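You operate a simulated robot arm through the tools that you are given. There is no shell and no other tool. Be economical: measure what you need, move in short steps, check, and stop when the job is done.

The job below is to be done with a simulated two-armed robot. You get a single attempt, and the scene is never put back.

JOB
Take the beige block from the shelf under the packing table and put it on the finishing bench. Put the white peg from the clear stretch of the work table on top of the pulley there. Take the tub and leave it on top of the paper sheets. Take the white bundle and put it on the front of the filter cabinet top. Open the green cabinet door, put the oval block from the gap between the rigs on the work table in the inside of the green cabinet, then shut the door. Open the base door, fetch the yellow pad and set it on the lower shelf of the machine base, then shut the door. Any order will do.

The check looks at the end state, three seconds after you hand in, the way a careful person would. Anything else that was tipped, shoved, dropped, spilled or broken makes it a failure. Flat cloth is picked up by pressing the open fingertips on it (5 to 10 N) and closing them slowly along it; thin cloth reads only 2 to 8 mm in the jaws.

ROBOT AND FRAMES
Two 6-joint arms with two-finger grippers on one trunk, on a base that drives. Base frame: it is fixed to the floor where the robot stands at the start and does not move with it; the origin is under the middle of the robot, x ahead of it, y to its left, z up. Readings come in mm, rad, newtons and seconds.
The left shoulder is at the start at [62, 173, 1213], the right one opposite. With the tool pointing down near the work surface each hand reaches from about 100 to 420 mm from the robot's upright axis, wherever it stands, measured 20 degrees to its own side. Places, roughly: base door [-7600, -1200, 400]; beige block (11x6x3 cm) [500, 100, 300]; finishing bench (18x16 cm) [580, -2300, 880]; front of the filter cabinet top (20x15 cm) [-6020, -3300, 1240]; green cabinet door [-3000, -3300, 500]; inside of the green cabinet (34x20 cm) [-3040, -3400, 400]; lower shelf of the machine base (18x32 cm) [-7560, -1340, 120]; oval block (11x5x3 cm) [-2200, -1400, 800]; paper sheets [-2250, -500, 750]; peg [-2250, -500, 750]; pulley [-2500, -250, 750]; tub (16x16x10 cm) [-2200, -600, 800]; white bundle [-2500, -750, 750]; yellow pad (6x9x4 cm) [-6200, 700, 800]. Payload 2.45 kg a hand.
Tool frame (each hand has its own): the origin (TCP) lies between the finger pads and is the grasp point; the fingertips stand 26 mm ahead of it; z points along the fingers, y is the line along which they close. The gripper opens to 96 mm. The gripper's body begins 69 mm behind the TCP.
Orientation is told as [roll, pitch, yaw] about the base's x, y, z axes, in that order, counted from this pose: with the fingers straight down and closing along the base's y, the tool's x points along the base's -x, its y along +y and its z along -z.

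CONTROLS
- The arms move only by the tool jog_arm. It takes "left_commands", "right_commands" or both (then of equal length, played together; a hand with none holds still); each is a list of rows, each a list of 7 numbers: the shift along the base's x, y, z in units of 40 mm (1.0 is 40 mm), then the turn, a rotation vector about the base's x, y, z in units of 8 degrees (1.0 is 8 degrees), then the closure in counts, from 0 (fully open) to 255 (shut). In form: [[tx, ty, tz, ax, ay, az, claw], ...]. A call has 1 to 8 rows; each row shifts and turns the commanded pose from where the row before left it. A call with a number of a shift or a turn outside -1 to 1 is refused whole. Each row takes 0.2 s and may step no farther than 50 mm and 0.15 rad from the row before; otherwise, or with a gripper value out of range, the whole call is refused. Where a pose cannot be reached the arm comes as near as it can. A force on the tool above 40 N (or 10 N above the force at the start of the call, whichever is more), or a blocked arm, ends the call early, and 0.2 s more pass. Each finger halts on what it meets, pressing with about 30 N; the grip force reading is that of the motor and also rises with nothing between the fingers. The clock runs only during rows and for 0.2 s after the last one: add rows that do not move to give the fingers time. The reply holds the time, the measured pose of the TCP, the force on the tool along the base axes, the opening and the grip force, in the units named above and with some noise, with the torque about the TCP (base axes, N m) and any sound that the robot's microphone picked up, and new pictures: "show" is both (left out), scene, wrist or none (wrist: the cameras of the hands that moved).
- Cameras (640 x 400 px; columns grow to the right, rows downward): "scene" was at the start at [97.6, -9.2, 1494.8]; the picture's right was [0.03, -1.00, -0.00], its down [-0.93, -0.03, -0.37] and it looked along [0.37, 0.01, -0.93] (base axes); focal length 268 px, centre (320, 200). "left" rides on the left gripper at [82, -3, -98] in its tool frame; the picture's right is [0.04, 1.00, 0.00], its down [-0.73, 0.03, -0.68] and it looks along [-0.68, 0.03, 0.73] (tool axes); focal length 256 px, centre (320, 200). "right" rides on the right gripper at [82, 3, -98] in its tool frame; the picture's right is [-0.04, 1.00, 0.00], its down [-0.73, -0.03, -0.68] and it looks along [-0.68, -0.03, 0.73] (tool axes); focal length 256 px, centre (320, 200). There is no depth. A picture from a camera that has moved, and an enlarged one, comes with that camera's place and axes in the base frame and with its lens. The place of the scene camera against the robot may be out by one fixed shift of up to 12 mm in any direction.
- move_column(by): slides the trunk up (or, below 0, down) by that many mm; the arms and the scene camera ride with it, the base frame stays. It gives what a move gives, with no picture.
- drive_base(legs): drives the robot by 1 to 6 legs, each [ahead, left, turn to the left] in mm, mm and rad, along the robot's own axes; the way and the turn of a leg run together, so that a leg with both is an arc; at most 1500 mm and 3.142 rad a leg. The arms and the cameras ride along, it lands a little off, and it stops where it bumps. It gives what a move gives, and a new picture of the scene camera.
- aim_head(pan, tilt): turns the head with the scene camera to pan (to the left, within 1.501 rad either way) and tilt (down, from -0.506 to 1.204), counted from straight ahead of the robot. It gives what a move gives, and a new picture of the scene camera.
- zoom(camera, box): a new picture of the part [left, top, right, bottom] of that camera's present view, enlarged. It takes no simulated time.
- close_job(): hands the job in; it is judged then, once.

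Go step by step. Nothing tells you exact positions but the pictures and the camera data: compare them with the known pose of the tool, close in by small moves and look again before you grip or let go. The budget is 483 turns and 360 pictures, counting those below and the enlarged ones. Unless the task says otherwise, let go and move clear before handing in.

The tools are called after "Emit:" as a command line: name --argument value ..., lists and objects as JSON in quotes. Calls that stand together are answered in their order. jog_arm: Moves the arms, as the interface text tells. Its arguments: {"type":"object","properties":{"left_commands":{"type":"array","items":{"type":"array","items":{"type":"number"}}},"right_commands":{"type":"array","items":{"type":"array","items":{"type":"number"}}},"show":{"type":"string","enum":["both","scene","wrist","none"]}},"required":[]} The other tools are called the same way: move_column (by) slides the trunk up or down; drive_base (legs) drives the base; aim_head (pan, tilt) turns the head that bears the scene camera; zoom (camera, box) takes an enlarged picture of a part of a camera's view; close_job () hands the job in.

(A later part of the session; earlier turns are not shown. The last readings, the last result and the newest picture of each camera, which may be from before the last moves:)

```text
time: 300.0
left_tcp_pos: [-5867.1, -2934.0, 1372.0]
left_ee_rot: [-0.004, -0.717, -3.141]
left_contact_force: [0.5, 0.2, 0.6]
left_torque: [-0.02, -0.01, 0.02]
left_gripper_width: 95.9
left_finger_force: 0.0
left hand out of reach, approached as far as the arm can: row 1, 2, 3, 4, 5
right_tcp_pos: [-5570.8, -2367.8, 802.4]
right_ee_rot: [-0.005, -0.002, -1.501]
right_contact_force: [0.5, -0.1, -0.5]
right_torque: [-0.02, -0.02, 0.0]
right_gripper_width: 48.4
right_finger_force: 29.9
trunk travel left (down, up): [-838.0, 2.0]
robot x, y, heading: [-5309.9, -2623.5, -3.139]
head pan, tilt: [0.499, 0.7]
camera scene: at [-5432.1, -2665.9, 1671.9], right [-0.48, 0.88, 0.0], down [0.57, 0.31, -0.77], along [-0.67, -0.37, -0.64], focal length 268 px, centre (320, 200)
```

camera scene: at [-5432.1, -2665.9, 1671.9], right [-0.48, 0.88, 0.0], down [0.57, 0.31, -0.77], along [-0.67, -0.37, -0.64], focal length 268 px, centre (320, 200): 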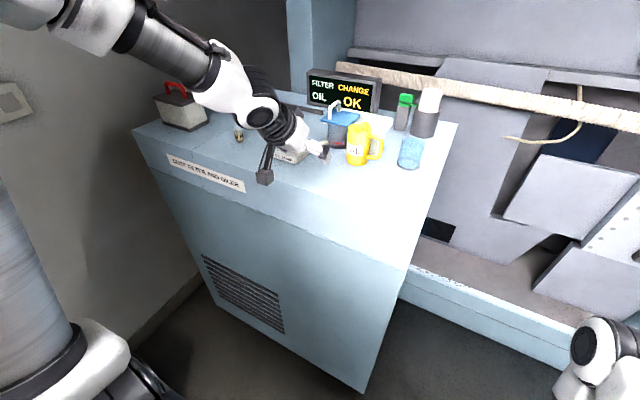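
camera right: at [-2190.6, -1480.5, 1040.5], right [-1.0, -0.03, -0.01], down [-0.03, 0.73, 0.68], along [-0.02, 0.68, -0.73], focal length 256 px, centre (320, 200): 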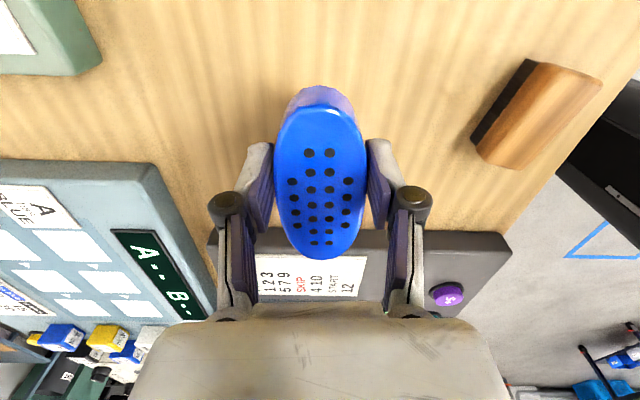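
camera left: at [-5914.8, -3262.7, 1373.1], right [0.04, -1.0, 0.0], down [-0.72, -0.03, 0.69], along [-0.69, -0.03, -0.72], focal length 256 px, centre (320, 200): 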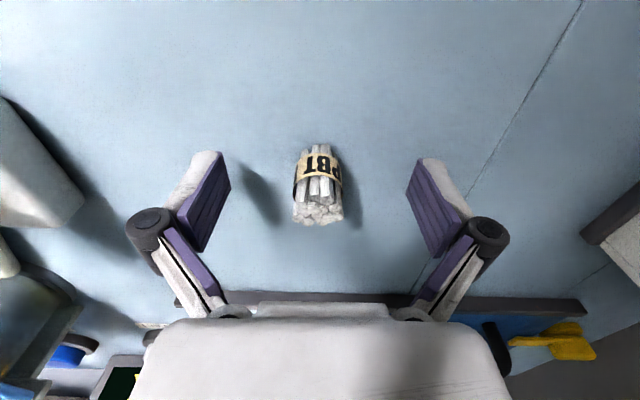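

Emit:
jog_arm --left_commands '[[0, 0, 0.5, 0, 0, 0, 0], [0, 0, 0, 0, 0, 0, 0]]' --show "wrist"

```text
time: 300.6
left_tcp_pos: [-5876.5, -2933.6, 1384.0]
left_ee_rot: [-0.004, -0.716, -3.14]
left_contact_force: [0.5, -0.4, -0.1]
left_torque: [0.01, 0.04, -0.01]
left_gripper_width: 95.9
left_finger_force: 0.1
left hand out of reach, approached as far as the arm can: row 1
right_tcp_pos: [-5570.2, -2367.8, 803.1]
right_ee_rot: [-0.006, -0.002, -1.501]
right_contact_force: [0.0, -0.1, -0.9]
right_torque: [0.02, 0.03, -0.02]
right_gripper_width: 48.6
right_finger_force: 29.8
trunk travel left (down, up): [-838.0, 2.0]
robot x, y, heading: [-5308.9, -2618.4, -3.136]
head pan, tilt: [0.499, 0.7]
camera left: at [-5748.5, -2931.6, 1405.5], right [0.03, -1.0, -0.03], down [-0.11, -0.03, 0.99], along [-0.99, -0.03, -0.11], focal length 256 px, centre (320, 200)
```

left: 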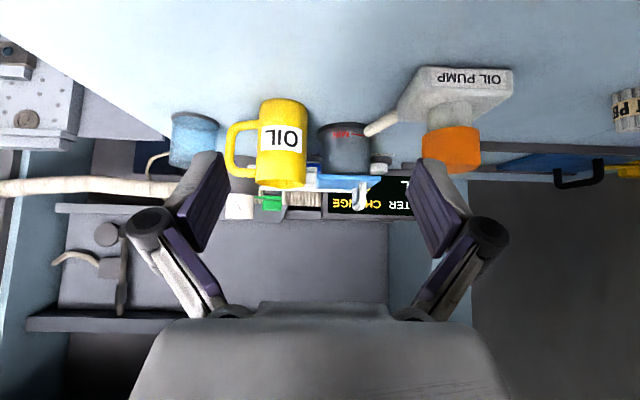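

The frontal wrist view shows the mug centre at (-6084,-2887) with its rim z≈1352. I'll part-close the fingers to 40 mm, align with the −y wall and drive up to it.

Emit:
jog_arm --left_commands '[[-0.2, 0.3, 0.4, 0, 0, 0, 150], [0, 0, 0, 0, 0, 0, 150]]' --show "none"

Emit:
drive_base --legs '[[110, 0, 0]]'

Emit:
zoom --camera "left" --box '[0, 0, 640, 400]'

```text
time: 301.2
left_tcp_pos: [-5883.5, -2922.4, 1400.4]
left_ee_rot: [-0.004, -0.716, -3.139]
left_contact_force: [-0.4, -0.1, -0.8]
left_torque: [0.0, 0.02, 0.0]
left_gripper_width: 39.6
left_finger_force: 0.0
right_tcp_pos: [-5570.5, -2367.9, 803.6]
right_ee_rot: [-0.003, -0.003, -1.5]
right_contact_force: [-0.1, -0.9, -0.4]
right_torque: [0.02, 0.01, 0.02]
right_gripper_width: 48.6
right_finger_force: 29.4
trunk travel left (down, up): [-838.0, 2.0]
robot x, y, heading: [-5310.2, -2621.9, -3.145]
head pan, tilt: [0.499, 0.7]
```

```text
time: 302.4
left_tcp_pos: [-5992.3, -2922.3, 1401.2]
left_ee_rot: [-0.004, -0.716, -3.138]
left_contact_force: [-0.1, -0.6, 0.4]
left_torque: [0.03, 0.07, 0.0]
left_gripper_width: 39.9
left_finger_force: 0.0
right_tcp_pos: [-5679.4, -2367.5, 802.5]
right_ee_rot: [-0.007, -0.002, -1.502]
right_contact_force: [-0.1, -0.1, -0.6]
right_torque: [0.04, 0.0, 0.0]
right_gripper_width: 48.5
right_finger_force: 30.6
trunk travel left (down, up): [-838.0, 2.0]
robot x, y, heading: [-5422.2, -2621.4, -3.134]
head pan, tilt: [0.499, 0.7]
camera scene: at [-5539.8, -2667.8, 1672.2], right [-0.48, 0.88, 0.0], down [0.56, 0.31, -0.77], along [-0.67, -0.37, -0.64], focal length 268 px, centre (320, 200)
```

scene: 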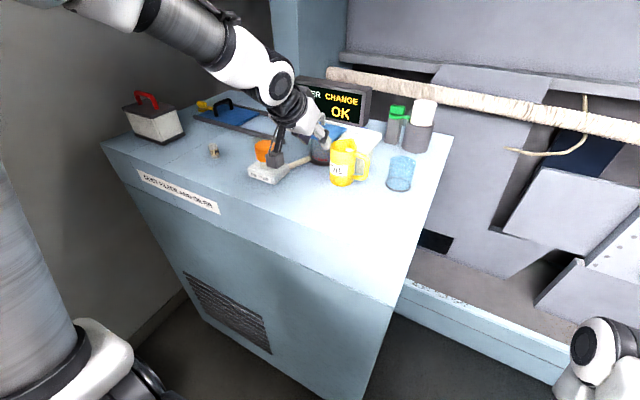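

```text
1.00 times, centred on (320, 200) of left (not enlarged: the box is as wide or as high as the picture)
camera zoom: at [-5864.5, -2919.8, 1422.5], right [0.03, -1.0, -0.03], down [-0.11, -0.03, 0.99], along [-0.99, -0.03, -0.11], focal length 256 px, centre (320, 200)
```

zoom: 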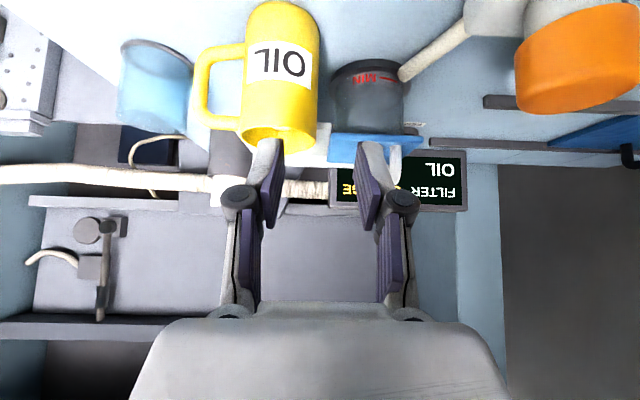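

Emit:
jog_arm --left_commands '[[0, 0, 0, 0, 0, 0, 176], [0, 0, 0, 0, 0, 0, 176]]' --show "none"

Emit:
drive_base --legs '[[38, 0, 0]]'

Emit:
zoom --camera "left" --box '[160, 60, 480, 260]'

```text
time: 303.0
left_tcp_pos: [-5993.6, -2922.5, 1401.3]
left_ee_rot: [-0.006, -0.718, -3.141]
left_contact_force: [0.2, -0.3, 0.1]
left_torque: [0.02, 0.02, -0.01]
left_gripper_width: 29.6
left_finger_force: 0.0
right_tcp_pos: [-5680.1, -2367.5, 803.2]
right_ee_rot: [-0.006, -0.002, -1.501]
right_contact_force: [-0.6, 0.9, -0.6]
right_torque: [0.03, 0.0, -0.01]
right_gripper_width: 48.5
right_finger_force: 29.9
trunk travel left (down, up): [-838.0, 2.0]
robot x, y, heading: [-5418.4, -2620.3, -3.141]
head pan, tilt: [0.499, 0.7]
```

```text
time: 303.8
left_tcp_pos: [-6022.2, -2922.3, 1404.6]
left_ee_rot: [-0.003, -0.722, -3.14]
left_contact_force: [0.3, -0.3, 0.4]
left_torque: [-0.02, 0.02, 0.0]
left_gripper_width: 29.6
left_finger_force: 0.1
right_tcp_pos: [-5713.8, -2368.7, 805.1]
right_ee_rot: [-0.011, 0.0, -1.5]
right_contact_force: [1.1, 0.1, -1.5]
right_torque: [0.01, 0.04, 0.02]
right_gripper_width: 48.3
right_finger_force: 30.1
trunk travel left (down, up): [-838.0, 2.0]
robot x, y, heading: [-5456.6, -2620.6, -3.139]
head pan, tilt: [0.499, 0.7]
camera scene: at [-5569.5, -2668.0, 1672.8], right [-0.48, 0.88, 0.0], down [0.56, 0.31, -0.77], along [-0.68, -0.37, -0.64], focal length 268 px, centre (320, 200)
```

scene: 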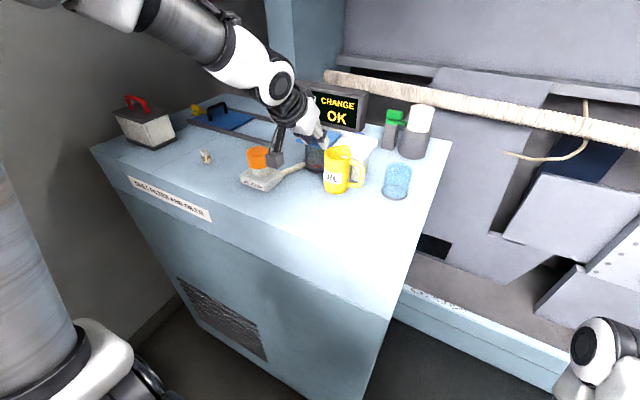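

```text
2.00 times, centred on (320, 160) of left
camera zoom: at [-5895.4, -2920.0, 1425.0], right [0.03, -1.0, -0.03], down [-0.1, -0.03, 0.99], along [-0.99, -0.03, -0.1], focal length 512 px, centre (320, 280)
```

zoom: 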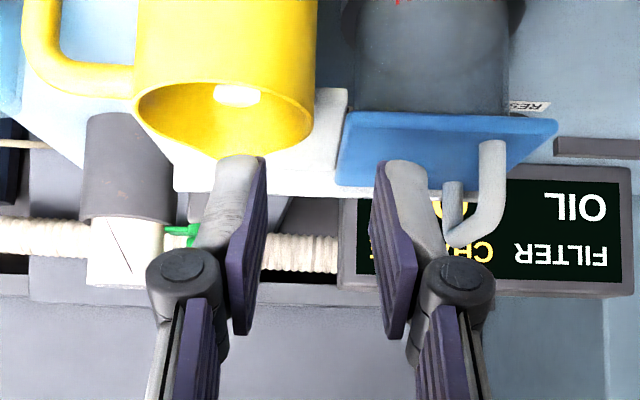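

Emit:
jog_arm --left_commands '[[-0.4, 0, -0.46, 0, 0, 0, 176], [-0.4, 0, -0.46, 0, 0, 0, 176]]' --show "wrist"

Emit:
zoom --camera "scene" --box '[220, 80, 440, 230]'

```text
time: 304.4
left_tcp_pos: [-6061.9, -2922.0, 1365.7]
left_ee_rot: [-0.007, -0.72, -3.14]
left_contact_force: [0.8, 0.0, 0.0]
left_torque: [0.0, 0.01, -0.01]
left_gripper_width: 29.5
left_finger_force: 0.1
right_tcp_pos: [-5717.0, -2368.7, 803.7]
right_ee_rot: [-0.005, -0.002, -1.501]
right_contact_force: [0.7, 0.0, -0.4]
right_torque: [0.03, 0.0, 0.01]
right_gripper_width: 48.6
right_finger_force: 29.7
trunk travel left (down, up): [-838.0, 2.0]
robot x, y, heading: [-5457.2, -2619.7, -3.147]
head pan, tilt: [0.499, 0.7]
camera left: at [-5934.8, -2919.2, 1385.5], right [0.03, -1.0, -0.03], down [-0.11, -0.03, 0.99], along [-0.99, -0.03, -0.11], focal length 256 px, centre (320, 200)
```

left: 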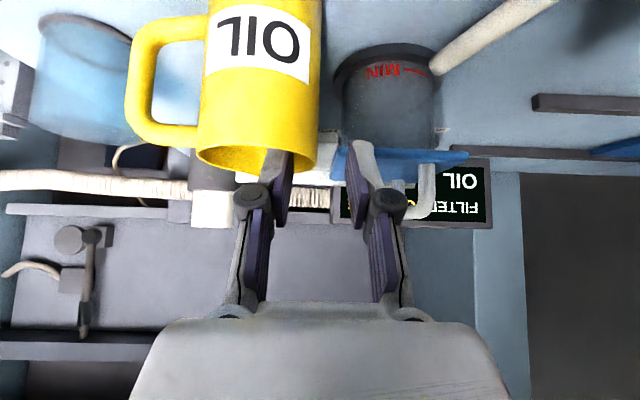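

```text
2.67 times, centred on (330, 155) of scene
camera zoom: at [-5578.0, -2668.3, 1672.1], right [-0.48, 0.88, 0.0], down [0.56, 0.31, -0.77], along [-0.67, -0.37, -0.64], focal length 714 px, centre (293, 320)
```

zoom: 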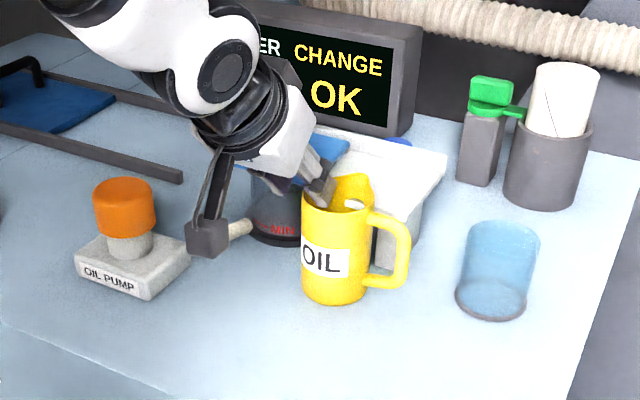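

The inner finger is inside the mug and the wall is between the pads. I'll pinch.

Emit:
jog_arm --left_commands '[[-0.1, 0, -0.12, 0, 0, 0, 176], [0, 0, 0, 0, 0, 0, 215], [0, 0, 0, 0, 0, 0, 255], [0, 0, 0, 0, 0, 0, 255]]' --show "wrist"

```text
time: 305.4
left_tcp_pos: [-6067.3, -2922.5, 1359.0]
left_ee_rot: [-0.006, -0.715, -3.14]
left_contact_force: [-0.9, -0.7, 0.1]
left_torque: [-0.06, 0.0, 0.05]
left_gripper_width: 7.9
left_finger_force: 30.3
right_tcp_pos: [-5717.2, -2368.9, 803.7]
right_ee_rot: [-0.004, -0.002, -1.5]
right_contact_force: [0.3, 0.4, -0.3]
right_torque: [0.0, 0.01, 0.02]
right_gripper_width: 48.6
right_finger_force: 29.7
trunk travel left (down, up): [-838.0, 2.0]
robot x, y, heading: [-5450.9, -2620.6, -3.138]
head pan, tilt: [0.499, 0.7]
camera left: at [-5940.4, -2919.4, 1379.5], right [0.03, -1.0, -0.03], down [-0.11, -0.03, 0.99], along [-0.99, -0.03, -0.11], focal length 256 px, centre (320, 200)
```

left: 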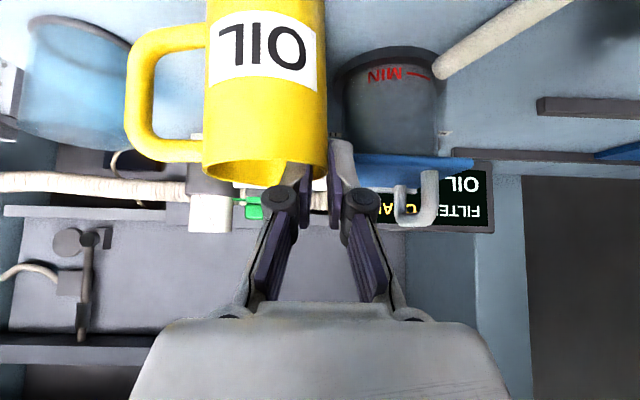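

Emit:
jog_arm --left_commands '[[0, 0, 0.12, 0, 0, 0, 255], [0, 0, 0.18, 0, 0, 0, 255], [0, 0, 0, 0, 0, 0, 255]]' --show "wrist"

```text
time: 306.2
left_tcp_pos: [-6067.5, -2921.9, 1371.1]
left_ee_rot: [-0.005, -0.716, -3.139]
left_contact_force: [0.2, 0.4, -2.2]
left_torque: [-0.06, -0.01, 0.01]
left_gripper_width: 7.6
left_finger_force: 30.2
right_tcp_pos: [-5718.1, -2367.3, 803.0]
right_ee_rot: [-0.005, -0.002, -1.5]
right_contact_force: [0.8, 0.5, -1.6]
right_torque: [0.01, 0.01, 0.01]
right_gripper_width: 48.5
right_finger_force: 30.0
trunk travel left (down, up): [-838.0, 2.0]
robot x, y, heading: [-5456.3, -2619.4, -3.132]
head pan, tilt: [0.499, 0.7]
camera left: at [-5939.9, -2919.5, 1392.0], right [0.03, -1.0, -0.03], down [-0.11, -0.03, 0.99], along [-0.99, -0.03, -0.11], focal length 256 px, centre (320, 200)
```

left: 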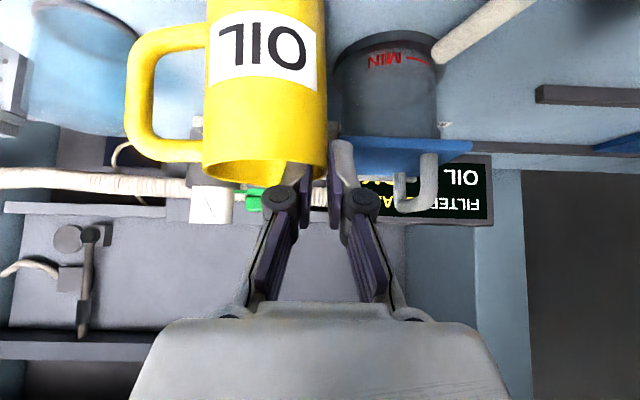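

The mug is lifted 12 mm and level. I'll move it back 85 mm in +x and 22 mm in +y.

Emit:
drive_base --legs '[[-85, -22, 0]]'

Emit:
jog_arm --left_commands '[[0, 0, -0.15, 0, 0, 0, 255], [0, 0, -0.1, 0, 0, 0, 255], [0, 0, 0, 0, 0, 0, 255]]' --show "none"

```text
time: 307.3
left_tcp_pos: [-5987.8, -2900.3, 1368.7]
left_ee_rot: [-0.008, -0.711, -3.142]
left_contact_force: [0.1, 0.4, -2.4]
left_torque: [-0.06, -0.02, 0.0]
left_gripper_width: 7.4
left_finger_force: 30.3
right_tcp_pos: [-5635.4, -2347.3, 802.0]
right_ee_rot: [0.001, 0.001, -1.503]
right_contact_force: [-0.2, 0.2, -0.8]
right_torque: [0.02, -0.07, -0.01]
right_gripper_width: 48.4
right_finger_force: 30.0
trunk travel left (down, up): [-838.0, 2.0]
robot x, y, heading: [-5372.4, -2598.2, 3.142]
head pan, tilt: [0.499, 0.7]
camera scene: at [-5502.0, -2647.4, 1671.3], right [-0.48, 0.88, 0.0], down [0.57, 0.31, -0.76], along [-0.67, -0.36, -0.65], focal length 268 px, centre (320, 200)
```

scene: 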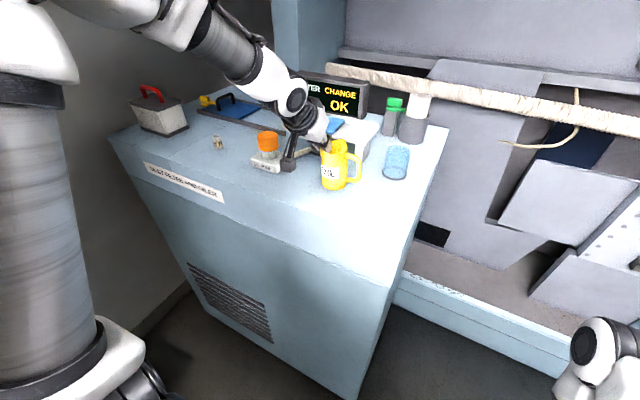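

```text
time: 308.1
left_tcp_pos: [-5982.9, -2898.5, 1362.4]
left_ee_rot: [-0.003, -0.717, 3.14]
left_contact_force: [1.0, -0.4, -1.4]
left_torque: [-0.1, 0.01, 0.02]
left_gripper_width: 7.8
left_finger_force: 29.3
right_tcp_pos: [-5632.6, -2346.0, 803.8]
right_ee_rot: [-0.005, -0.003, -1.503]
right_contact_force: [0.0, -1.3, -0.5]
right_torque: [-0.02, 0.03, 0.02]
right_gripper_width: 48.5
right_finger_force: 29.9
trunk travel left (down, up): [-838.0, 2.0]
robot x, y, heading: [-5373.6, -2595.0, 3.141]
head pan, tilt: [0.499, 0.7]
```

Emit:
jog_arm --left_commands '[[0, 0, -0.06, 0, 0, 0, 255], [0, 0, -0.05, 0, 0, 0, 255], [0, 0, 0, 0, 0, 0, 255]]' --show "none"

Emit:
zoom --camera "scene" --box '[200, 80, 440, 230]'

```text
time: 308.9
left_tcp_pos: [-5984.7, -2898.2, 1358.2]
left_ee_rot: [-0.005, -0.721, 3.141]
left_contact_force: [-2.9, -1.8, 13.6]
left_torque: [-0.16, 0.34, 0.03]
left_gripper_width: 7.5
left_finger_force: 30.2
right_tcp_pos: [-5632.5, -2345.0, 804.6]
right_ee_rot: [-0.005, -0.002, -1.502]
right_contact_force: [-0.4, -0.9, -1.1]
right_torque: [0.02, 0.03, 0.01]
right_gripper_width: 48.5
right_finger_force: 30.5
trunk travel left (down, up): [-838.0, 2.0]
robot x, y, heading: [-5378.9, -2599.1, 3.145]
head pan, tilt: [0.499, 0.7]
```

```text
2.67 times, centred on (320, 155) of scene
camera zoom: at [-5495.2, -2645.5, 1672.2], right [-0.48, 0.88, 0.0], down [0.57, 0.31, -0.77], along [-0.67, -0.37, -0.64], focal length 714 px, centre (320, 320)
```

zoom: 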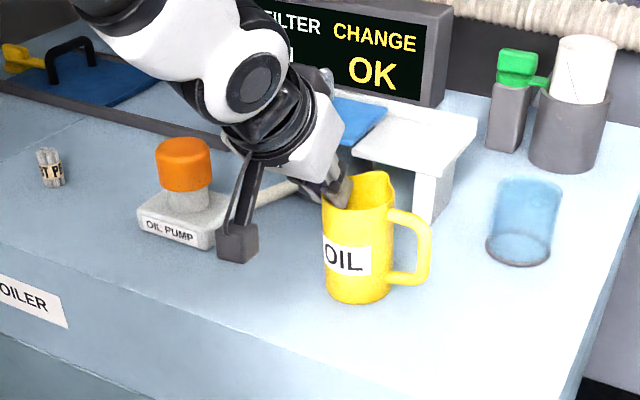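

Emit:
jog_arm --left_commands '[[0, 0, 0, 0, 0, 0, 220], [0, 0, 0, 0, 0, 0, 185], [0, 0, 0, 0, 0, 0, 176], [0.4, 0, 0.46, 0, 0, 0, 176], [0.4, 0, 0.46, 0, 0, 0, 176]]' --show "wrist"

```text
time: 310.1
left_tcp_pos: [-5950.3, -2897.8, 1395.3]
left_ee_rot: [-0.006, -0.718, 3.141]
left_contact_force: [0.5, 0.2, 0.1]
left_torque: [-0.02, -0.04, -0.01]
left_gripper_width: 29.9
left_finger_force: 0.1
right_tcp_pos: [-5632.4, -2345.9, 803.9]
right_ee_rot: [-0.004, -0.003, -1.501]
right_contact_force: [0.0, 0.4, -0.9]
right_torque: [0.02, -0.02, 0.04]
right_gripper_width: 48.4
right_finger_force: 30.2
trunk travel left (down, up): [-838.0, 2.0]
robot x, y, heading: [-5374.7, -2599.5, 3.136]
head pan, tilt: [0.499, 0.7]
camera left: at [-5823.1, -2896.3, 1415.7], right [0.03, -1.0, -0.03], down [-0.11, -0.03, 0.99], along [-0.99, -0.02, -0.11], focal length 256 px, centre (320, 200)
```

left: 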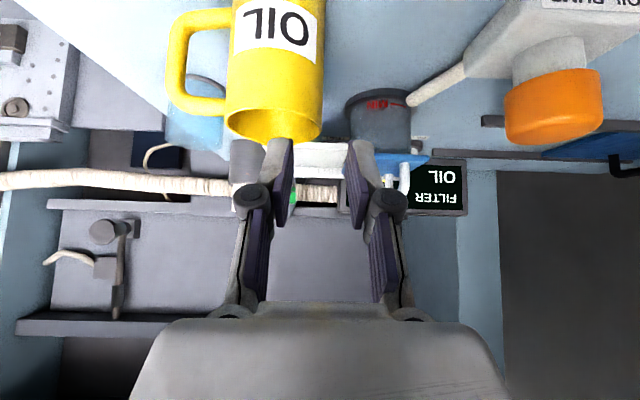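

Emit:
drive_base --legs '[[-250, 0, 0]]'

Emit:
zoom --camera "scene" --box '[160, 60, 480, 260]'

```text
time: 311.9
left_tcp_pos: [-5701.1, -2903.3, 1393.6]
left_ee_rot: [-0.005, -0.717, -3.134]
left_contact_force: [-1.7, -0.2, -0.3]
left_torque: [0.01, -0.02, -0.02]
left_gripper_width: 29.8
left_finger_force: 0.1
right_tcp_pos: [-5387.4, -2347.9, 802.8]
right_ee_rot: [-0.004, -0.001, -1.495]
right_contact_force: [-0.6, -0.9, -0.6]
right_torque: [0.04, 0.0, -0.01]
right_gripper_width: 48.6
right_finger_force: 30.2
trunk travel left (down, up): [-838.0, 2.0]
robot x, y, heading: [-5121.7, -2598.2, -3.132]
head pan, tilt: [0.499, 0.7]
camera scene: at [-5247.9, -2646.4, 1671.7], right [-0.49, 0.87, 0.0], down [0.56, 0.31, -0.76], along [-0.67, -0.37, -0.65], focal length 268 px, centre (320, 200)
```

scene: 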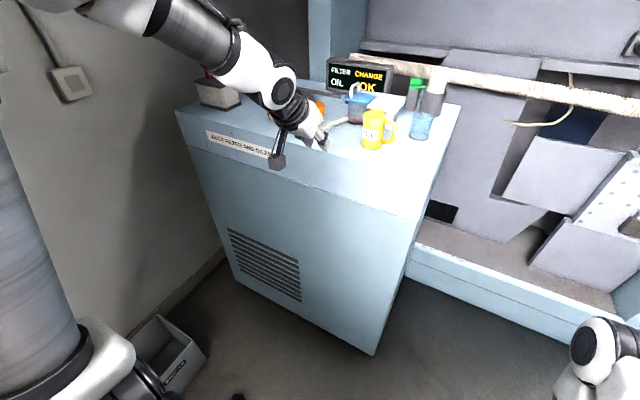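

```text
2.00 times, centred on (320, 160) of scene
camera zoom: at [-5247.9, -2646.4, 1671.7], right [-0.49, 0.87, 0.0], down [0.56, 0.31, -0.76], along [-0.67, -0.37, -0.65], focal length 536 px, centre (320, 280)
```

zoom: 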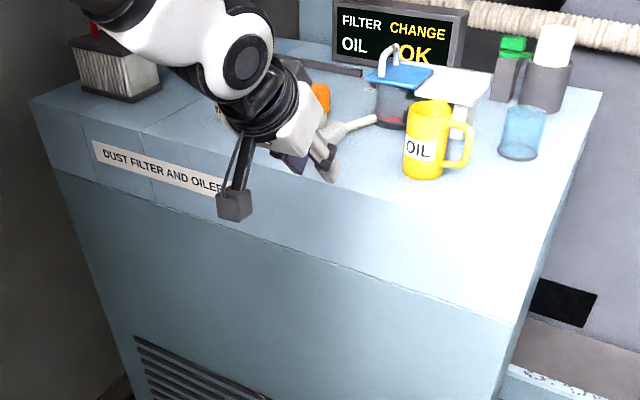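

The mug is back at its place (≈(-6017,-2878)). Next is the green cabinet: I'll drive back along the aisle with the trunk lowered and turn to face it.

Emit:
move_column --by -350

Emit:
drive_base --legs '[[-1100, 0, 0], [-1050, 0, 0], [0, 0, 1.57]]'

Emit:
aim_head --pan 0 --tilt 0.7

```text
time: 315.4
left_tcp_pos: [-5701.5, -2903.7, 1044.4]
left_ee_rot: [-0.007, -0.715, -3.134]
left_contact_force: [-0.5, 0.4, 0.1]
left_torque: [0.03, 0.0, -0.02]
left_gripper_width: 29.6
left_finger_force: 0.0
right_tcp_pos: [-5386.8, -2346.7, 453.9]
right_ee_rot: [-0.003, -0.004, -1.495]
right_contact_force: [0.3, 0.5, -1.5]
right_torque: [0.01, 0.02, 0.0]
right_gripper_width: 48.4
right_finger_force: 30.2
trunk travel left (down, up): [-488.0, 352.0]
robot x, y, heading: [-5122.0, -2595.9, -3.136]
head pan, tilt: [0.499, 0.7]
```

```text
time: 329.9
left_tcp_pos: [-2646.5, -3143.6, 1043.7]
left_ee_rot: [-0.004, -0.716, -1.54]
left_contact_force: [0.7, 0.1, -0.6]
left_torque: [0.03, 0.04, 0.01]
left_gripper_width: 29.8
left_finger_force: 0.1
right_tcp_pos: [-3207.8, -2842.9, 452.7]
right_ee_rot: [-0.005, -0.002, 0.099]
right_contact_force: [-0.4, 0.6, -1.3]
right_torque: [0.0, 0.0, -0.03]
right_gripper_width: 48.7
right_finger_force: 30.7
trunk travel left (down, up): [-488.0, 352.0]
robot x, y, heading: [-2963.4, -2572.3, -1.534]
head pan, tilt: [0.499, 0.7]
camera scene: at [-2917.1, -2704.6, 1321.9], right [-0.86, -0.51, 0.0], down [-0.33, 0.56, -0.76], along [0.39, -0.66, -0.64], focal length 268 px, centre (320, 200)
```

scene: 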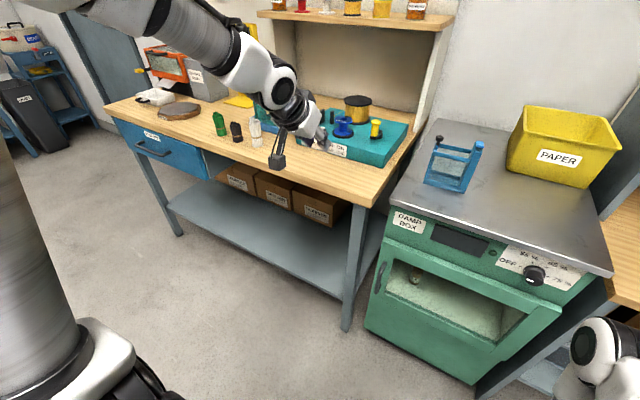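

```text
time: 330.9
left_tcp_pos: [-2645.8, -3143.0, 1043.4]
left_ee_rot: [-0.006, -0.716, -1.541]
left_contact_force: [-0.3, -0.6, 0.0]
left_torque: [-0.02, 0.02, 0.04]
left_gripper_width: 29.5
left_finger_force: 0.2
right_tcp_pos: [-3209.0, -2841.6, 452.7]
right_ee_rot: [-0.005, -0.001, 0.1]
right_contact_force: [0.4, 0.5, -1.3]
right_torque: [-0.01, -0.02, -0.04]
right_gripper_width: 48.6
right_finger_force: 30.1
trunk travel left (down, up): [-488.0, 352.0]
robot x, y, heading: [-2963.1, -2574.6, -1.538]
head pan, tilt: [0.0, 0.7]
camera scene: at [-2957.4, -2716.2, 1321.9], right [-1.0, -0.03, 0.0], down [-0.02, 0.64, -0.76], along [0.02, -0.76, -0.64], focal length 268 px, centre (320, 200)
```

scene: 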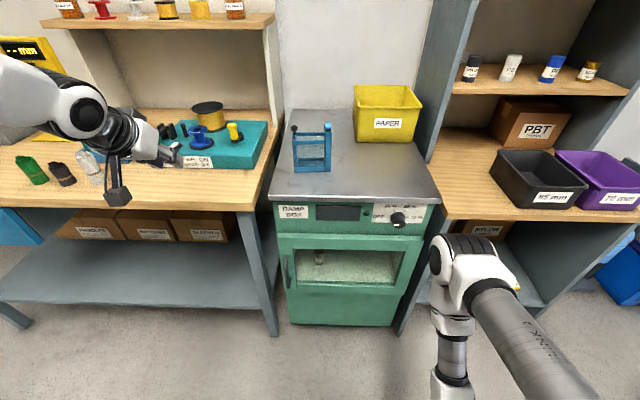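

The "damp box" has a vertical handle on its +x side, so its hinges are at −x. I'll first use its free flat top to re-orient the oval for a pitched grasp. I'm raising things and rotating the right tool now.

Emit:
move_column --by 130

Emit:
jog_arm --right_commands '[[0, -0.9, 0, 0, 0, -1, 255], [0, -0.9, 0, 0, 0, -1, 255], [0, -0.9, 0, 0, 0, -1, 255], [0, -0.9, 0.2, 0, 0, -1, 255], [0, -0.9, 0.4, 0, 0, -1, 255], [0, 0, 1, 0, 0, -1, 255], [0, 0, 1, 0, 0, -1, 255], [0, 0, 1, 0, 0, -1, 255]]' --show "none"

Emit:
jog_arm --right_commands '[[0, 0, 1, 0, 0, -1, 255], [0, 0, 1, 0, 0, -1, 255], [0, 0, 1, 0, 0, -1, 255], [0, 0, 1, 0, 0, -0.7, 255], [0, 0, 1, 0, 0, 0, 255], [0, 0, 1, 0, 0, 0, 255], [0, 0, 0.6, 0, 0, 0, 255]]' --show "scene"

```text
time: 332.5
left_tcp_pos: [-2645.3, -3142.8, 1173.2]
left_ee_rot: [-0.003, -0.716, -1.539]
left_contact_force: [0.3, 0.6, 0.8]
left_torque: [0.01, 0.01, 0.02]
left_gripper_width: 29.8
left_finger_force: 0.1
right_tcp_pos: [-3208.1, -2841.8, 582.4]
right_ee_rot: [-0.004, -0.002, 0.098]
right_contact_force: [0.7, 0.3, -0.2]
right_torque: [-0.03, 0.03, 0.0]
right_gripper_width: 48.5
right_finger_force: 29.7
trunk travel left (down, up): [-618.0, 222.0]
robot x, y, heading: [-2966.7, -2577.5, -1.543]
head pan, tilt: [0.0, 0.7]
```

```text
time: 334.3
left_tcp_pos: [-2645.9, -3143.2, 1173.3]
left_ee_rot: [-0.006, -0.718, -1.54]
left_contact_force: [0.1, 0.0, 1.2]
left_torque: [-0.02, -0.06, -0.01]
left_gripper_width: 29.7
left_finger_force: 0.0
right_tcp_pos: [-3208.3, -3023.4, 729.4]
right_ee_rot: [-0.004, -0.001, -1.022]
right_contact_force: [-0.3, -0.6, -0.7]
right_torque: [-0.01, 0.04, 0.02]
right_gripper_width: 48.5
right_finger_force: 30.1
trunk travel left (down, up): [-618.0, 222.0]
robot x, y, heading: [-2961.6, -2572.3, -1.541]
head pan, tilt: [0.0, 0.7]
```

```text
time: 335.9
left_tcp_pos: [-2645.4, -3143.1, 1174.2]
left_ee_rot: [-0.005, -0.717, -1.54]
left_contact_force: [0.3, -0.4, -0.1]
left_torque: [-0.01, -0.02, 0.01]
left_gripper_width: 30.0
left_finger_force: 0.1
right_tcp_pos: [-3227.5, -3020.9, 972.7]
right_ee_rot: [-0.017, -0.004, -1.474]
right_contact_force: [0.0, 0.4, -1.3]
right_torque: [0.03, 0.0, 0.0]
right_gripper_width: 48.7
right_finger_force: 29.7
right hand out of reach, approached as far as the arm can: row 2, 5, 6, 7
trunk travel left (down, up): [-618.0, 222.0]
robot x, y, heading: [-2967.0, -2573.2, -1.542]
head pan, tilt: [0.0, 0.7]
camera scene: at [-2957.5, -2715.5, 1451.9], right [-1.0, -0.03, 0.0], down [-0.02, 0.64, -0.77], along [0.02, -0.76, -0.64], focal length 268 px, centre (320, 200)
```

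scene: 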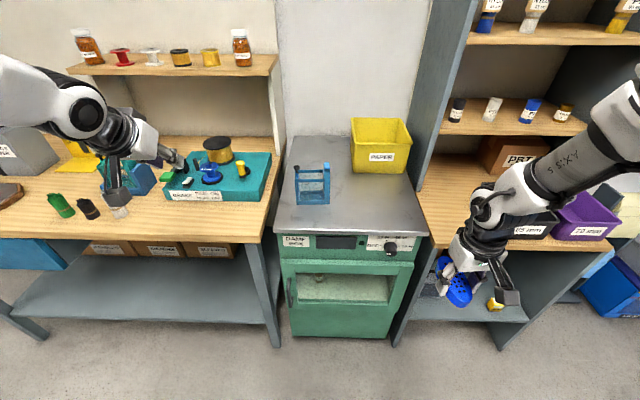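

The cabinet's face is y≈-3286 and its top z≈828. I'll move the right hand inward, then drive up so the oval is above the free metal top.

Emit:
jog_arm --right_commands '[[0.8, 0, 0, 0, 0, -0.4, 255], [0.8, 0, 0, 0, 0, 0, 255], [0.8, 0, 0, 0, 0, 0, 255]]' --show "none"

Emit:
drive_base --legs '[[290, 0, -0.03]]'

Emit:
zoom --camera "right" --box '[0, 0, 640, 400]'

```text
time: 336.7
left_tcp_pos: [-2646.4, -3143.4, 1173.4]
left_ee_rot: [-0.006, -0.716, -1.54]
left_contact_force: [0.0, -0.1, 0.4]
left_torque: [-0.02, 0.05, 0.02]
left_gripper_width: 29.9
left_finger_force: 0.0
right_tcp_pos: [-3224.1, -3014.5, 964.2]
right_ee_rot: [-0.017, -0.001, -1.526]
right_contact_force: [0.1, 0.0, -0.6]
right_torque: [0.01, 0.01, 0.0]
right_gripper_width: 48.5
right_finger_force: 30.9
right hand out of reach, approached as far as the arm can: row 1, 2, 3
trunk travel left (down, up): [-618.0, 222.0]
robot x, y, heading: [-2964.2, -2572.4, -1.543]
head pan, tilt: [0.0, 0.7]
```

```text
time: 338.7
left_tcp_pos: [-2659.2, -3447.3, 1173.4]
left_ee_rot: [-0.005, -0.717, -1.571]
left_contact_force: [0.7, 0.2, -0.3]
left_torque: [-0.01, 0.02, 0.01]
left_gripper_width: 29.6
left_finger_force: 0.0
right_tcp_pos: [-3235.3, -3300.6, 965.5]
right_ee_rot: [-0.013, -0.002, -1.555]
right_contact_force: [-0.3, -0.2, -0.1]
right_torque: [0.02, 0.02, 0.01]
right_gripper_width: 48.7
right_finger_force: 29.7
trunk travel left (down, up): [-618.0, 222.0]
robot x, y, heading: [-2957.3, -2869.8, -1.572]
head pan, tilt: [0.0, 0.7]
camera scene: at [-2957.3, -3010.0, 1452.0], right [-1.0, 0.0, 0.0], down [0.0, 0.64, -0.77], along [0.0, -0.77, -0.64], focal length 268 px, centre (320, 200)
```

scene: 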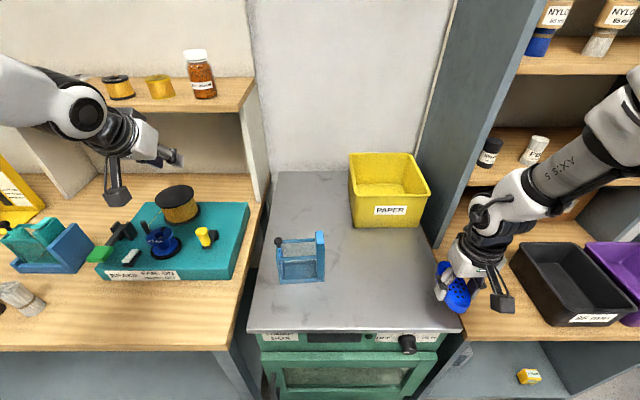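

```text
1.00 times, centred on (320, 200) of right (not enlarged: the box is as wide or as high as the picture)
camera zoom: at [-3230.9, -3216.6, 1063.0], right [1.0, -0.03, -0.01], down [-0.01, -0.73, 0.68], along [-0.03, -0.68, -0.73], focal length 256 px, centre (320, 200)
```

zoom: 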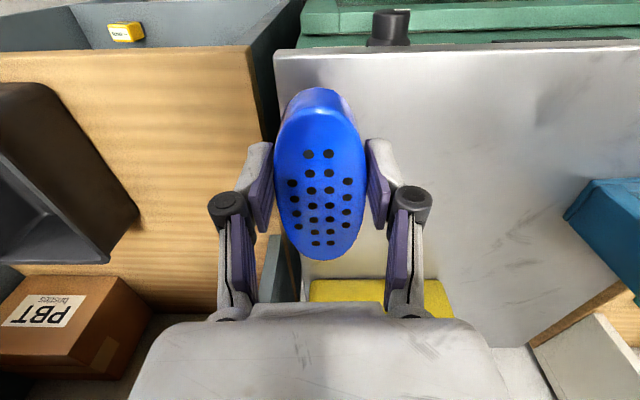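

Emit:
drive_base --legs '[[60, 95, 0]]'

Emit:
jog_arm --right_commands '[[0, -0.3, -0.8, 0, 0, 0, 255], [0, 0, -0.8, 0, 0, 0, 255]]' --show "wrist"

```text
time: 339.9
left_tcp_pos: [-2566.9, -3509.0, 1173.4]
left_ee_rot: [-0.004, -0.715, -1.573]
left_contact_force: [-0.1, -0.7, -0.1]
left_torque: [0.0, -0.02, -0.03]
left_gripper_width: 29.8
left_finger_force: 0.1
right_tcp_pos: [-3141.0, -3361.5, 963.2]
right_ee_rot: [-0.014, -0.001, -1.559]
right_contact_force: [-0.1, 0.5, -1.4]
right_torque: [0.08, -0.02, -0.04]
right_gripper_width: 48.5
right_finger_force: 30.2
trunk travel left (down, up): [-618.0, 222.0]
robot x, y, heading: [-2861.7, -2931.8, -1.572]
head pan, tilt: [0.0, 0.7]
camera scene: at [-2863.3, -3071.6, 1451.9], right [-1.0, 0.0, 0.0], down [0.0, 0.64, -0.76], along [0.0, -0.76, -0.64], focal length 268 px, centre (320, 200)
```

scene: 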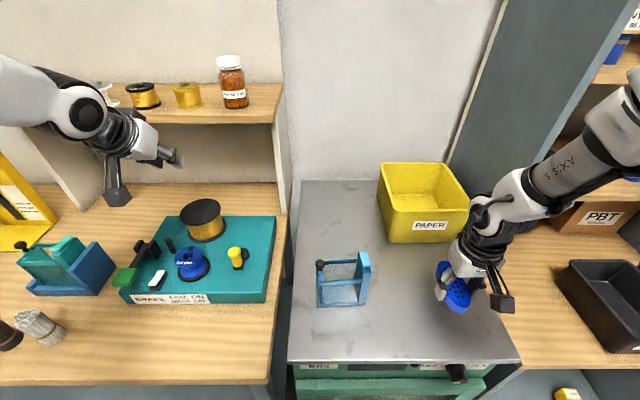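

```text
time: 340.5
left_tcp_pos: [-2567.5, -3510.5, 1172.3]
left_ee_rot: [-0.006, -0.717, -1.573]
left_contact_force: [-0.1, 0.4, 0.2]
left_torque: [-0.03, -0.01, 0.02]
left_gripper_width: 29.8
left_finger_force: 0.1
right_tcp_pos: [-3141.7, -3372.4, 899.3]
right_ee_rot: [-0.013, -0.001, -1.561]
right_contact_force: [0.9, 0.2, -1.5]
right_torque: [0.03, -0.03, 0.02]
right_gripper_width: 48.5
right_finger_force: 30.1
trunk travel left (down, up): [-618.0, 222.0]
robot x, y, heading: [-2862.5, -2926.1, -1.575]
head pan, tilt: [0.0, 0.7]
camera right: at [-3138.2, -3290.0, 997.3], right [1.0, -0.03, -0.01], down [-0.01, -0.73, 0.68], along [-0.03, -0.68, -0.73], focal length 256 px, centre (320, 200)
```

right: 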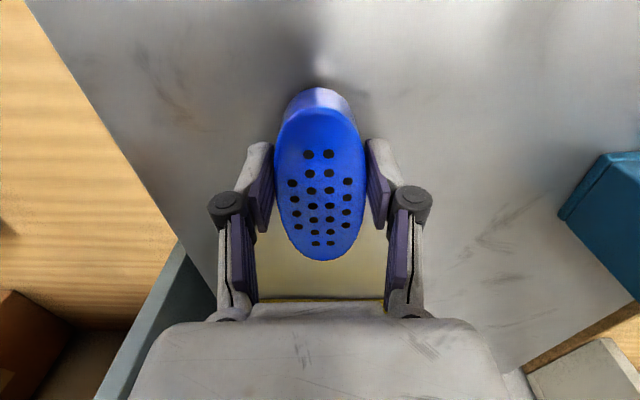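

Emit:
jog_arm --right_commands '[[0, 0, -0.6, 0, 0, 0, 255], [0, 0, -0.1, 0, 0, 0, 255], [0, 0, -0.1, 0, 0, 0, 255]]' --show "none"

Emit:
jog_arm --right_commands '[[0, 0, -0.08, 0, 0, 0, 255], [0, 0, -0.08, 0, 0, 0, 255], [0, 0, -0.08, 0, 0, 0, 255]]' --show "none"

```text
time: 340.9
left_tcp_pos: [-2563.4, -3505.9, 1175.1]
left_ee_rot: [-0.008, -0.718, -1.573]
left_contact_force: [-0.9, -0.7, 0.2]
left_torque: [0.02, 0.02, -0.04]
left_gripper_width: 29.9
left_finger_force: 0.0
right_tcp_pos: [-3139.4, -3371.7, 885.4]
right_ee_rot: [-0.018, -0.013, -1.558]
right_contact_force: [5.7, 8.5, 32.5]
right_torque: [0.57, -1.12, 0.1]
right_gripper_width: 48.6
right_finger_force: 30.4
trunk travel left (down, up): [-618.0, 222.0]
robot x, y, heading: [-2867.6, -2928.8, -1.574]
head pan, tilt: [0.0, 0.7]
stopped in row 2 (right hand): the force on the tool passed its limit at 136 N (the readings are from after the stop); the commanded pose is now the measured one
```

```text
time: 341.2
left_tcp_pos: [-2563.1, -3505.3, 1174.2]
left_ee_rot: [-0.008, -0.719, -1.571]
left_contact_force: [0.9, 0.1, 0.1]
left_torque: [-0.02, -0.01, -0.01]
left_gripper_width: 29.8
left_finger_force: 0.2
right_tcp_pos: [-3139.5, -3373.3, 885.3]
right_ee_rot: [-0.018, -0.015, -1.559]
right_contact_force: [4.4, 9.3, 34.0]
right_torque: [0.65, -1.13, 0.19]
right_gripper_width: 48.7
right_finger_force: 30.7
trunk travel left (down, up): [-618.0, 222.0]
robot x, y, heading: [-2863.2, -2927.9, -1.576]
head pan, tilt: [0.0, 0.7]
stopped in row 1 (right hand): the force on the tool passed its limit at 47 N (the readings are from after the stop); the commanded pose is now the measured one
```

It's on the surface (top z≈852). I'll release, lift, and pitch the tool forward to re-grasp.

Emit:
jog_arm --right_commands '[[0, 0, 0.06, 0, 0, 0, 200], [0, 0, 0, 0, 0, 0, 120], [0, 0, 0, 0, 0, 0, 0], [0, 0, 0.5, 0, 0, 0, 0], [0, 0, 0.9, 0, 0, 0, 0], [0, 0, 0.6, 0, 0, 0, 0]]' --show "wrist"

```text
time: 342.6
left_tcp_pos: [-2566.4, -3508.4, 1173.5]
left_ee_rot: [-0.005, -0.716, -1.573]
left_contact_force: [-0.2, 0.5, 0.1]
left_torque: [-0.02, 0.0, 0.03]
left_gripper_width: 29.5
left_finger_force: 0.0
right_tcp_pos: [-3143.5, -3373.7, 963.8]
right_ee_rot: [-0.015, -0.011, -1.558]
right_contact_force: [0.1, -0.5, -0.5]
right_torque: [-0.04, 0.01, 0.01]
right_gripper_width: 95.8
right_finger_force: 0.0
trunk travel left (down, up): [-618.0, 222.0]
robot x, y, heading: [-2859.4, -2928.0, -1.575]
head pan, tilt: [0.0, 0.7]
camera right: at [-3139.6, -3289.7, 1062.3], right [1.0, -0.03, -0.01], down [-0.01, -0.73, 0.69], along [-0.03, -0.69, -0.73], focal length 256 px, centre (320, 200)
```

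right: 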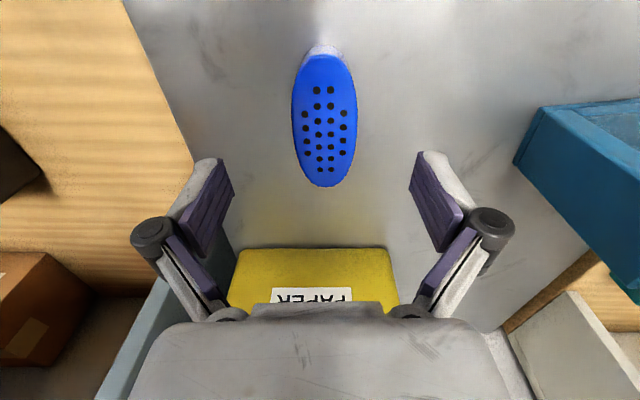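

The oval rests on the damp box top. I'll back off, then set the left hand nearly horizontal to take the door handle and tuck the right hand in.

Emit:
drive_base --legs '[[-400, 0, 0], [0, -214, 0]]'

Emit:
jog_arm --right_commands '[[0, 0, -0.9, 0, 0, 0, 0], [0, 0, -0.9, 0, 0, 0, 0], [0, 0, -0.9, 0, 0, 0, 0], [0, 0.8, -0.6, 0, 0, 0, 0], [0, 0.8, -0.6, 0, 0, 0, 0], [0, 0.8, -0.6, 0, 0, 0, 0], [0, 0.8, 0, 0, 0, 0, 0]]' --left_commands '[[0, 0, -0.9, 0, 0, 0, 0], [0, 0, -0.9, 0, 0, 0, 0], [0, 0, -0.9, 0, 0, 0, 0], [0, 0, -0.9, 0, 0, 0, 0], [0, 0, -0.9, 0, 0, 0, 0], [0, 0, -0.9, 0, 0, 0, 0], [0, 0, -0.9, 0, 0, 0, 0]]' --show "none"

Emit:
move_column --by -340

```text
time: 346.4
left_tcp_pos: [-2774.9, -3107.7, 1173.7]
left_ee_rot: [-0.006, -0.715, -1.569]
left_contact_force: [-0.1, -0.1, -0.2]
left_torque: [-0.02, 0.0, 0.01]
left_gripper_width: 29.7
left_finger_force: 0.0
right_tcp_pos: [-3352.5, -2972.5, 964.0]
right_ee_rot: [-0.015, -0.01, -1.557]
right_contact_force: [0.1, 0.4, -1.0]
right_torque: [-0.01, 0.03, 0.04]
right_gripper_width: 96.0
right_finger_force: 0.0
trunk travel left (down, up): [-618.0, 222.0]
robot x, y, heading: [-3074.9, -2527.7, -1.569]
head pan, tilt: [0.0, 0.7]
camera scene: at [-3072.3, -2670.3, 1451.9], right [-1.0, 0.0, 0.0], down [0.0, 0.64, -0.76], along [0.0, -0.76, -0.64], focal length 268 px, centre (320, 200)
```

scene: 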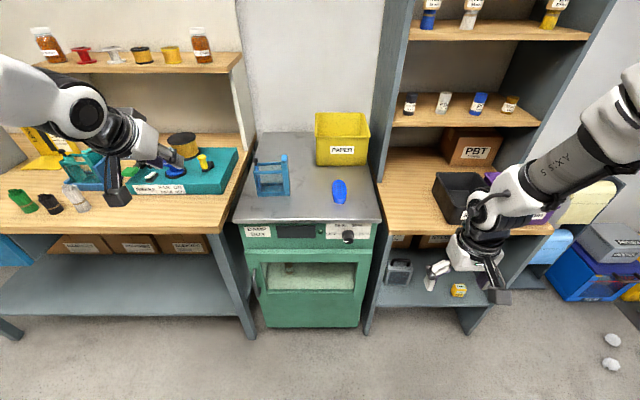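

```text
time: 348.0
left_tcp_pos: [-2730.1, -3100.3, 968.0]
left_ee_rot: [-0.001, -0.711, -1.569]
left_contact_force: [0.0, 0.9, -0.3]
left_torque: [-0.02, 0.05, -0.01]
left_gripper_width: 96.3
left_finger_force: 0.0
left hand out of reach, approached as far as the arm can: row 5, 6, 7
right_tcp_pos: [-3351.3, -2844.1, 785.8]
right_ee_rot: [-0.016, -0.013, -1.557]
right_contact_force: [0.3, 0.2, 0.1]
right_torque: [-0.02, 0.04, 0.01]
right_gripper_width: 96.0
right_finger_force: 0.0
trunk travel left (down, up): [-618.0, 222.0]
robot x, y, heading: [-3072.3, -2527.7, -1.569]
head pan, tilt: [0.0, 0.7]
```

```text
time: 351.3
left_tcp_pos: [-2730.9, -3099.8, 627.9]
left_ee_rot: [0.0, -0.708, -1.571]
left_contact_force: [0.0, -0.2, 0.1]
left_torque: [0.0, -0.01, 0.02]
left_gripper_width: 96.1
left_finger_force: 0.0
right_tcp_pos: [-3352.5, -2844.9, 445.1]
right_ee_rot: [-0.015, -0.01, -1.557]
right_contact_force: [0.6, 0.3, 0.5]
right_torque: [0.03, 0.01, -0.03]
right_gripper_width: 96.2
right_finger_force: 0.2
trunk travel left (down, up): [-278.0, 562.0]
robot x, y, heading: [-3074.5, -2527.2, -1.572]
head pan, tilt: [0.0, 0.7]
```

Emit:
jog_arm --left_commands '[[-0.45, 0.2, -0.6, -1, 0, 0, 0], [-0.45, 0.2, -0.6, -1, 0, 0, 0], [-0.45, 0.2, -0.6, -1, 0, 0, 0], [-0.45, 0.2, -0.6, -1, 0, 0, 0], [-0.45, 0.2, -0.6, -1, 0, 0, 0]]' --show "none"

Emit:
aim_head --pan 0.2 --tilt 0.7

Emit:
zoom --camera "left" --box '[0, 0, 640, 400]'

```text
time: 352.5
left_tcp_pos: [-2702.8, -3014.7, 615.4]
left_ee_rot: [-0.052, -1.157, -1.571]
left_contact_force: [0.2, 0.1, -0.8]
left_torque: [0.03, 0.02, -0.07]
left_gripper_width: 95.9
left_finger_force: 0.0
left hand out of reach, approached as far as the arm can: row 1, 2, 3, 4, 5
right_tcp_pos: [-3351.2, -2846.1, 445.6]
right_ee_rot: [-0.018, -0.01, -1.556]
right_contact_force: [-0.5, -0.1, 0.3]
right_torque: [0.01, 0.01, 0.0]
right_gripper_width: 96.0
right_finger_force: 0.0
trunk travel left (down, up): [-278.0, 562.0]
robot x, y, heading: [-3075.7, -2529.5, -1.573]
head pan, tilt: [0.0, 0.7]
```

```text
time: 353.2
left_tcp_pos: [-2702.9, -3014.0, 616.8]
left_ee_rot: [-0.05, -1.157, -1.573]
left_contact_force: [-0.5, 0.3, 0.2]
left_torque: [0.0, -0.02, -0.01]
left_gripper_width: 95.9
left_finger_force: 0.0
right_tcp_pos: [-3351.5, -2846.7, 445.3]
right_ee_rot: [-0.014, -0.011, -1.556]
right_contact_force: [0.6, 0.1, -0.1]
right_torque: [-0.02, -0.02, -0.01]
right_gripper_width: 95.9
right_finger_force: 0.0
trunk travel left (down, up): [-278.0, 562.0]
robot x, y, heading: [-3069.8, -2526.6, -1.572]
head pan, tilt: [0.201, 0.7]
camera scene: at [-3055.6, -2668.6, 1111.9], right [-0.98, -0.2, 0.0], down [-0.13, 0.63, -0.76], along [0.15, -0.75, -0.64], focal length 268 px, centre (320, 200)
```

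scene: 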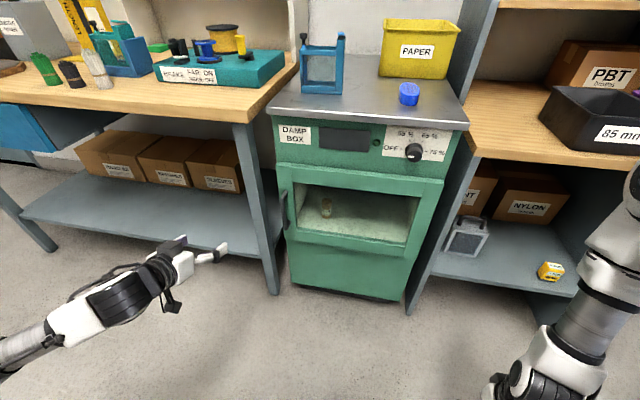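

```text
1.00 times, centred on (320, 200) of left (not enlarged: the box is as wide or as high as the picture)
camera zoom: at [-2700.6, -2892.0, 582.0], right [1.0, -0.03, -0.06], down [0.06, 0.32, 0.94], along [-0.01, -0.95, 0.33], focal length 256 px, centre (320, 200)
```

zoom: 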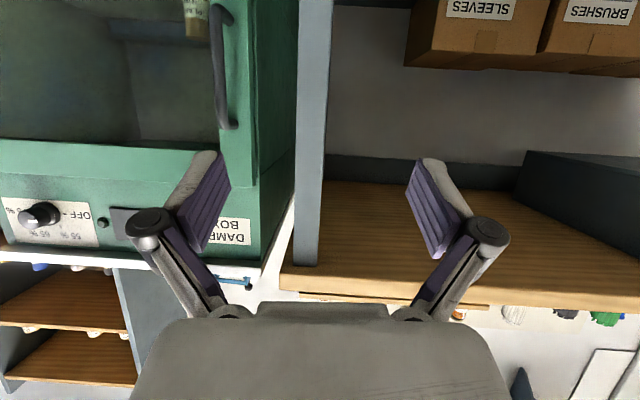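

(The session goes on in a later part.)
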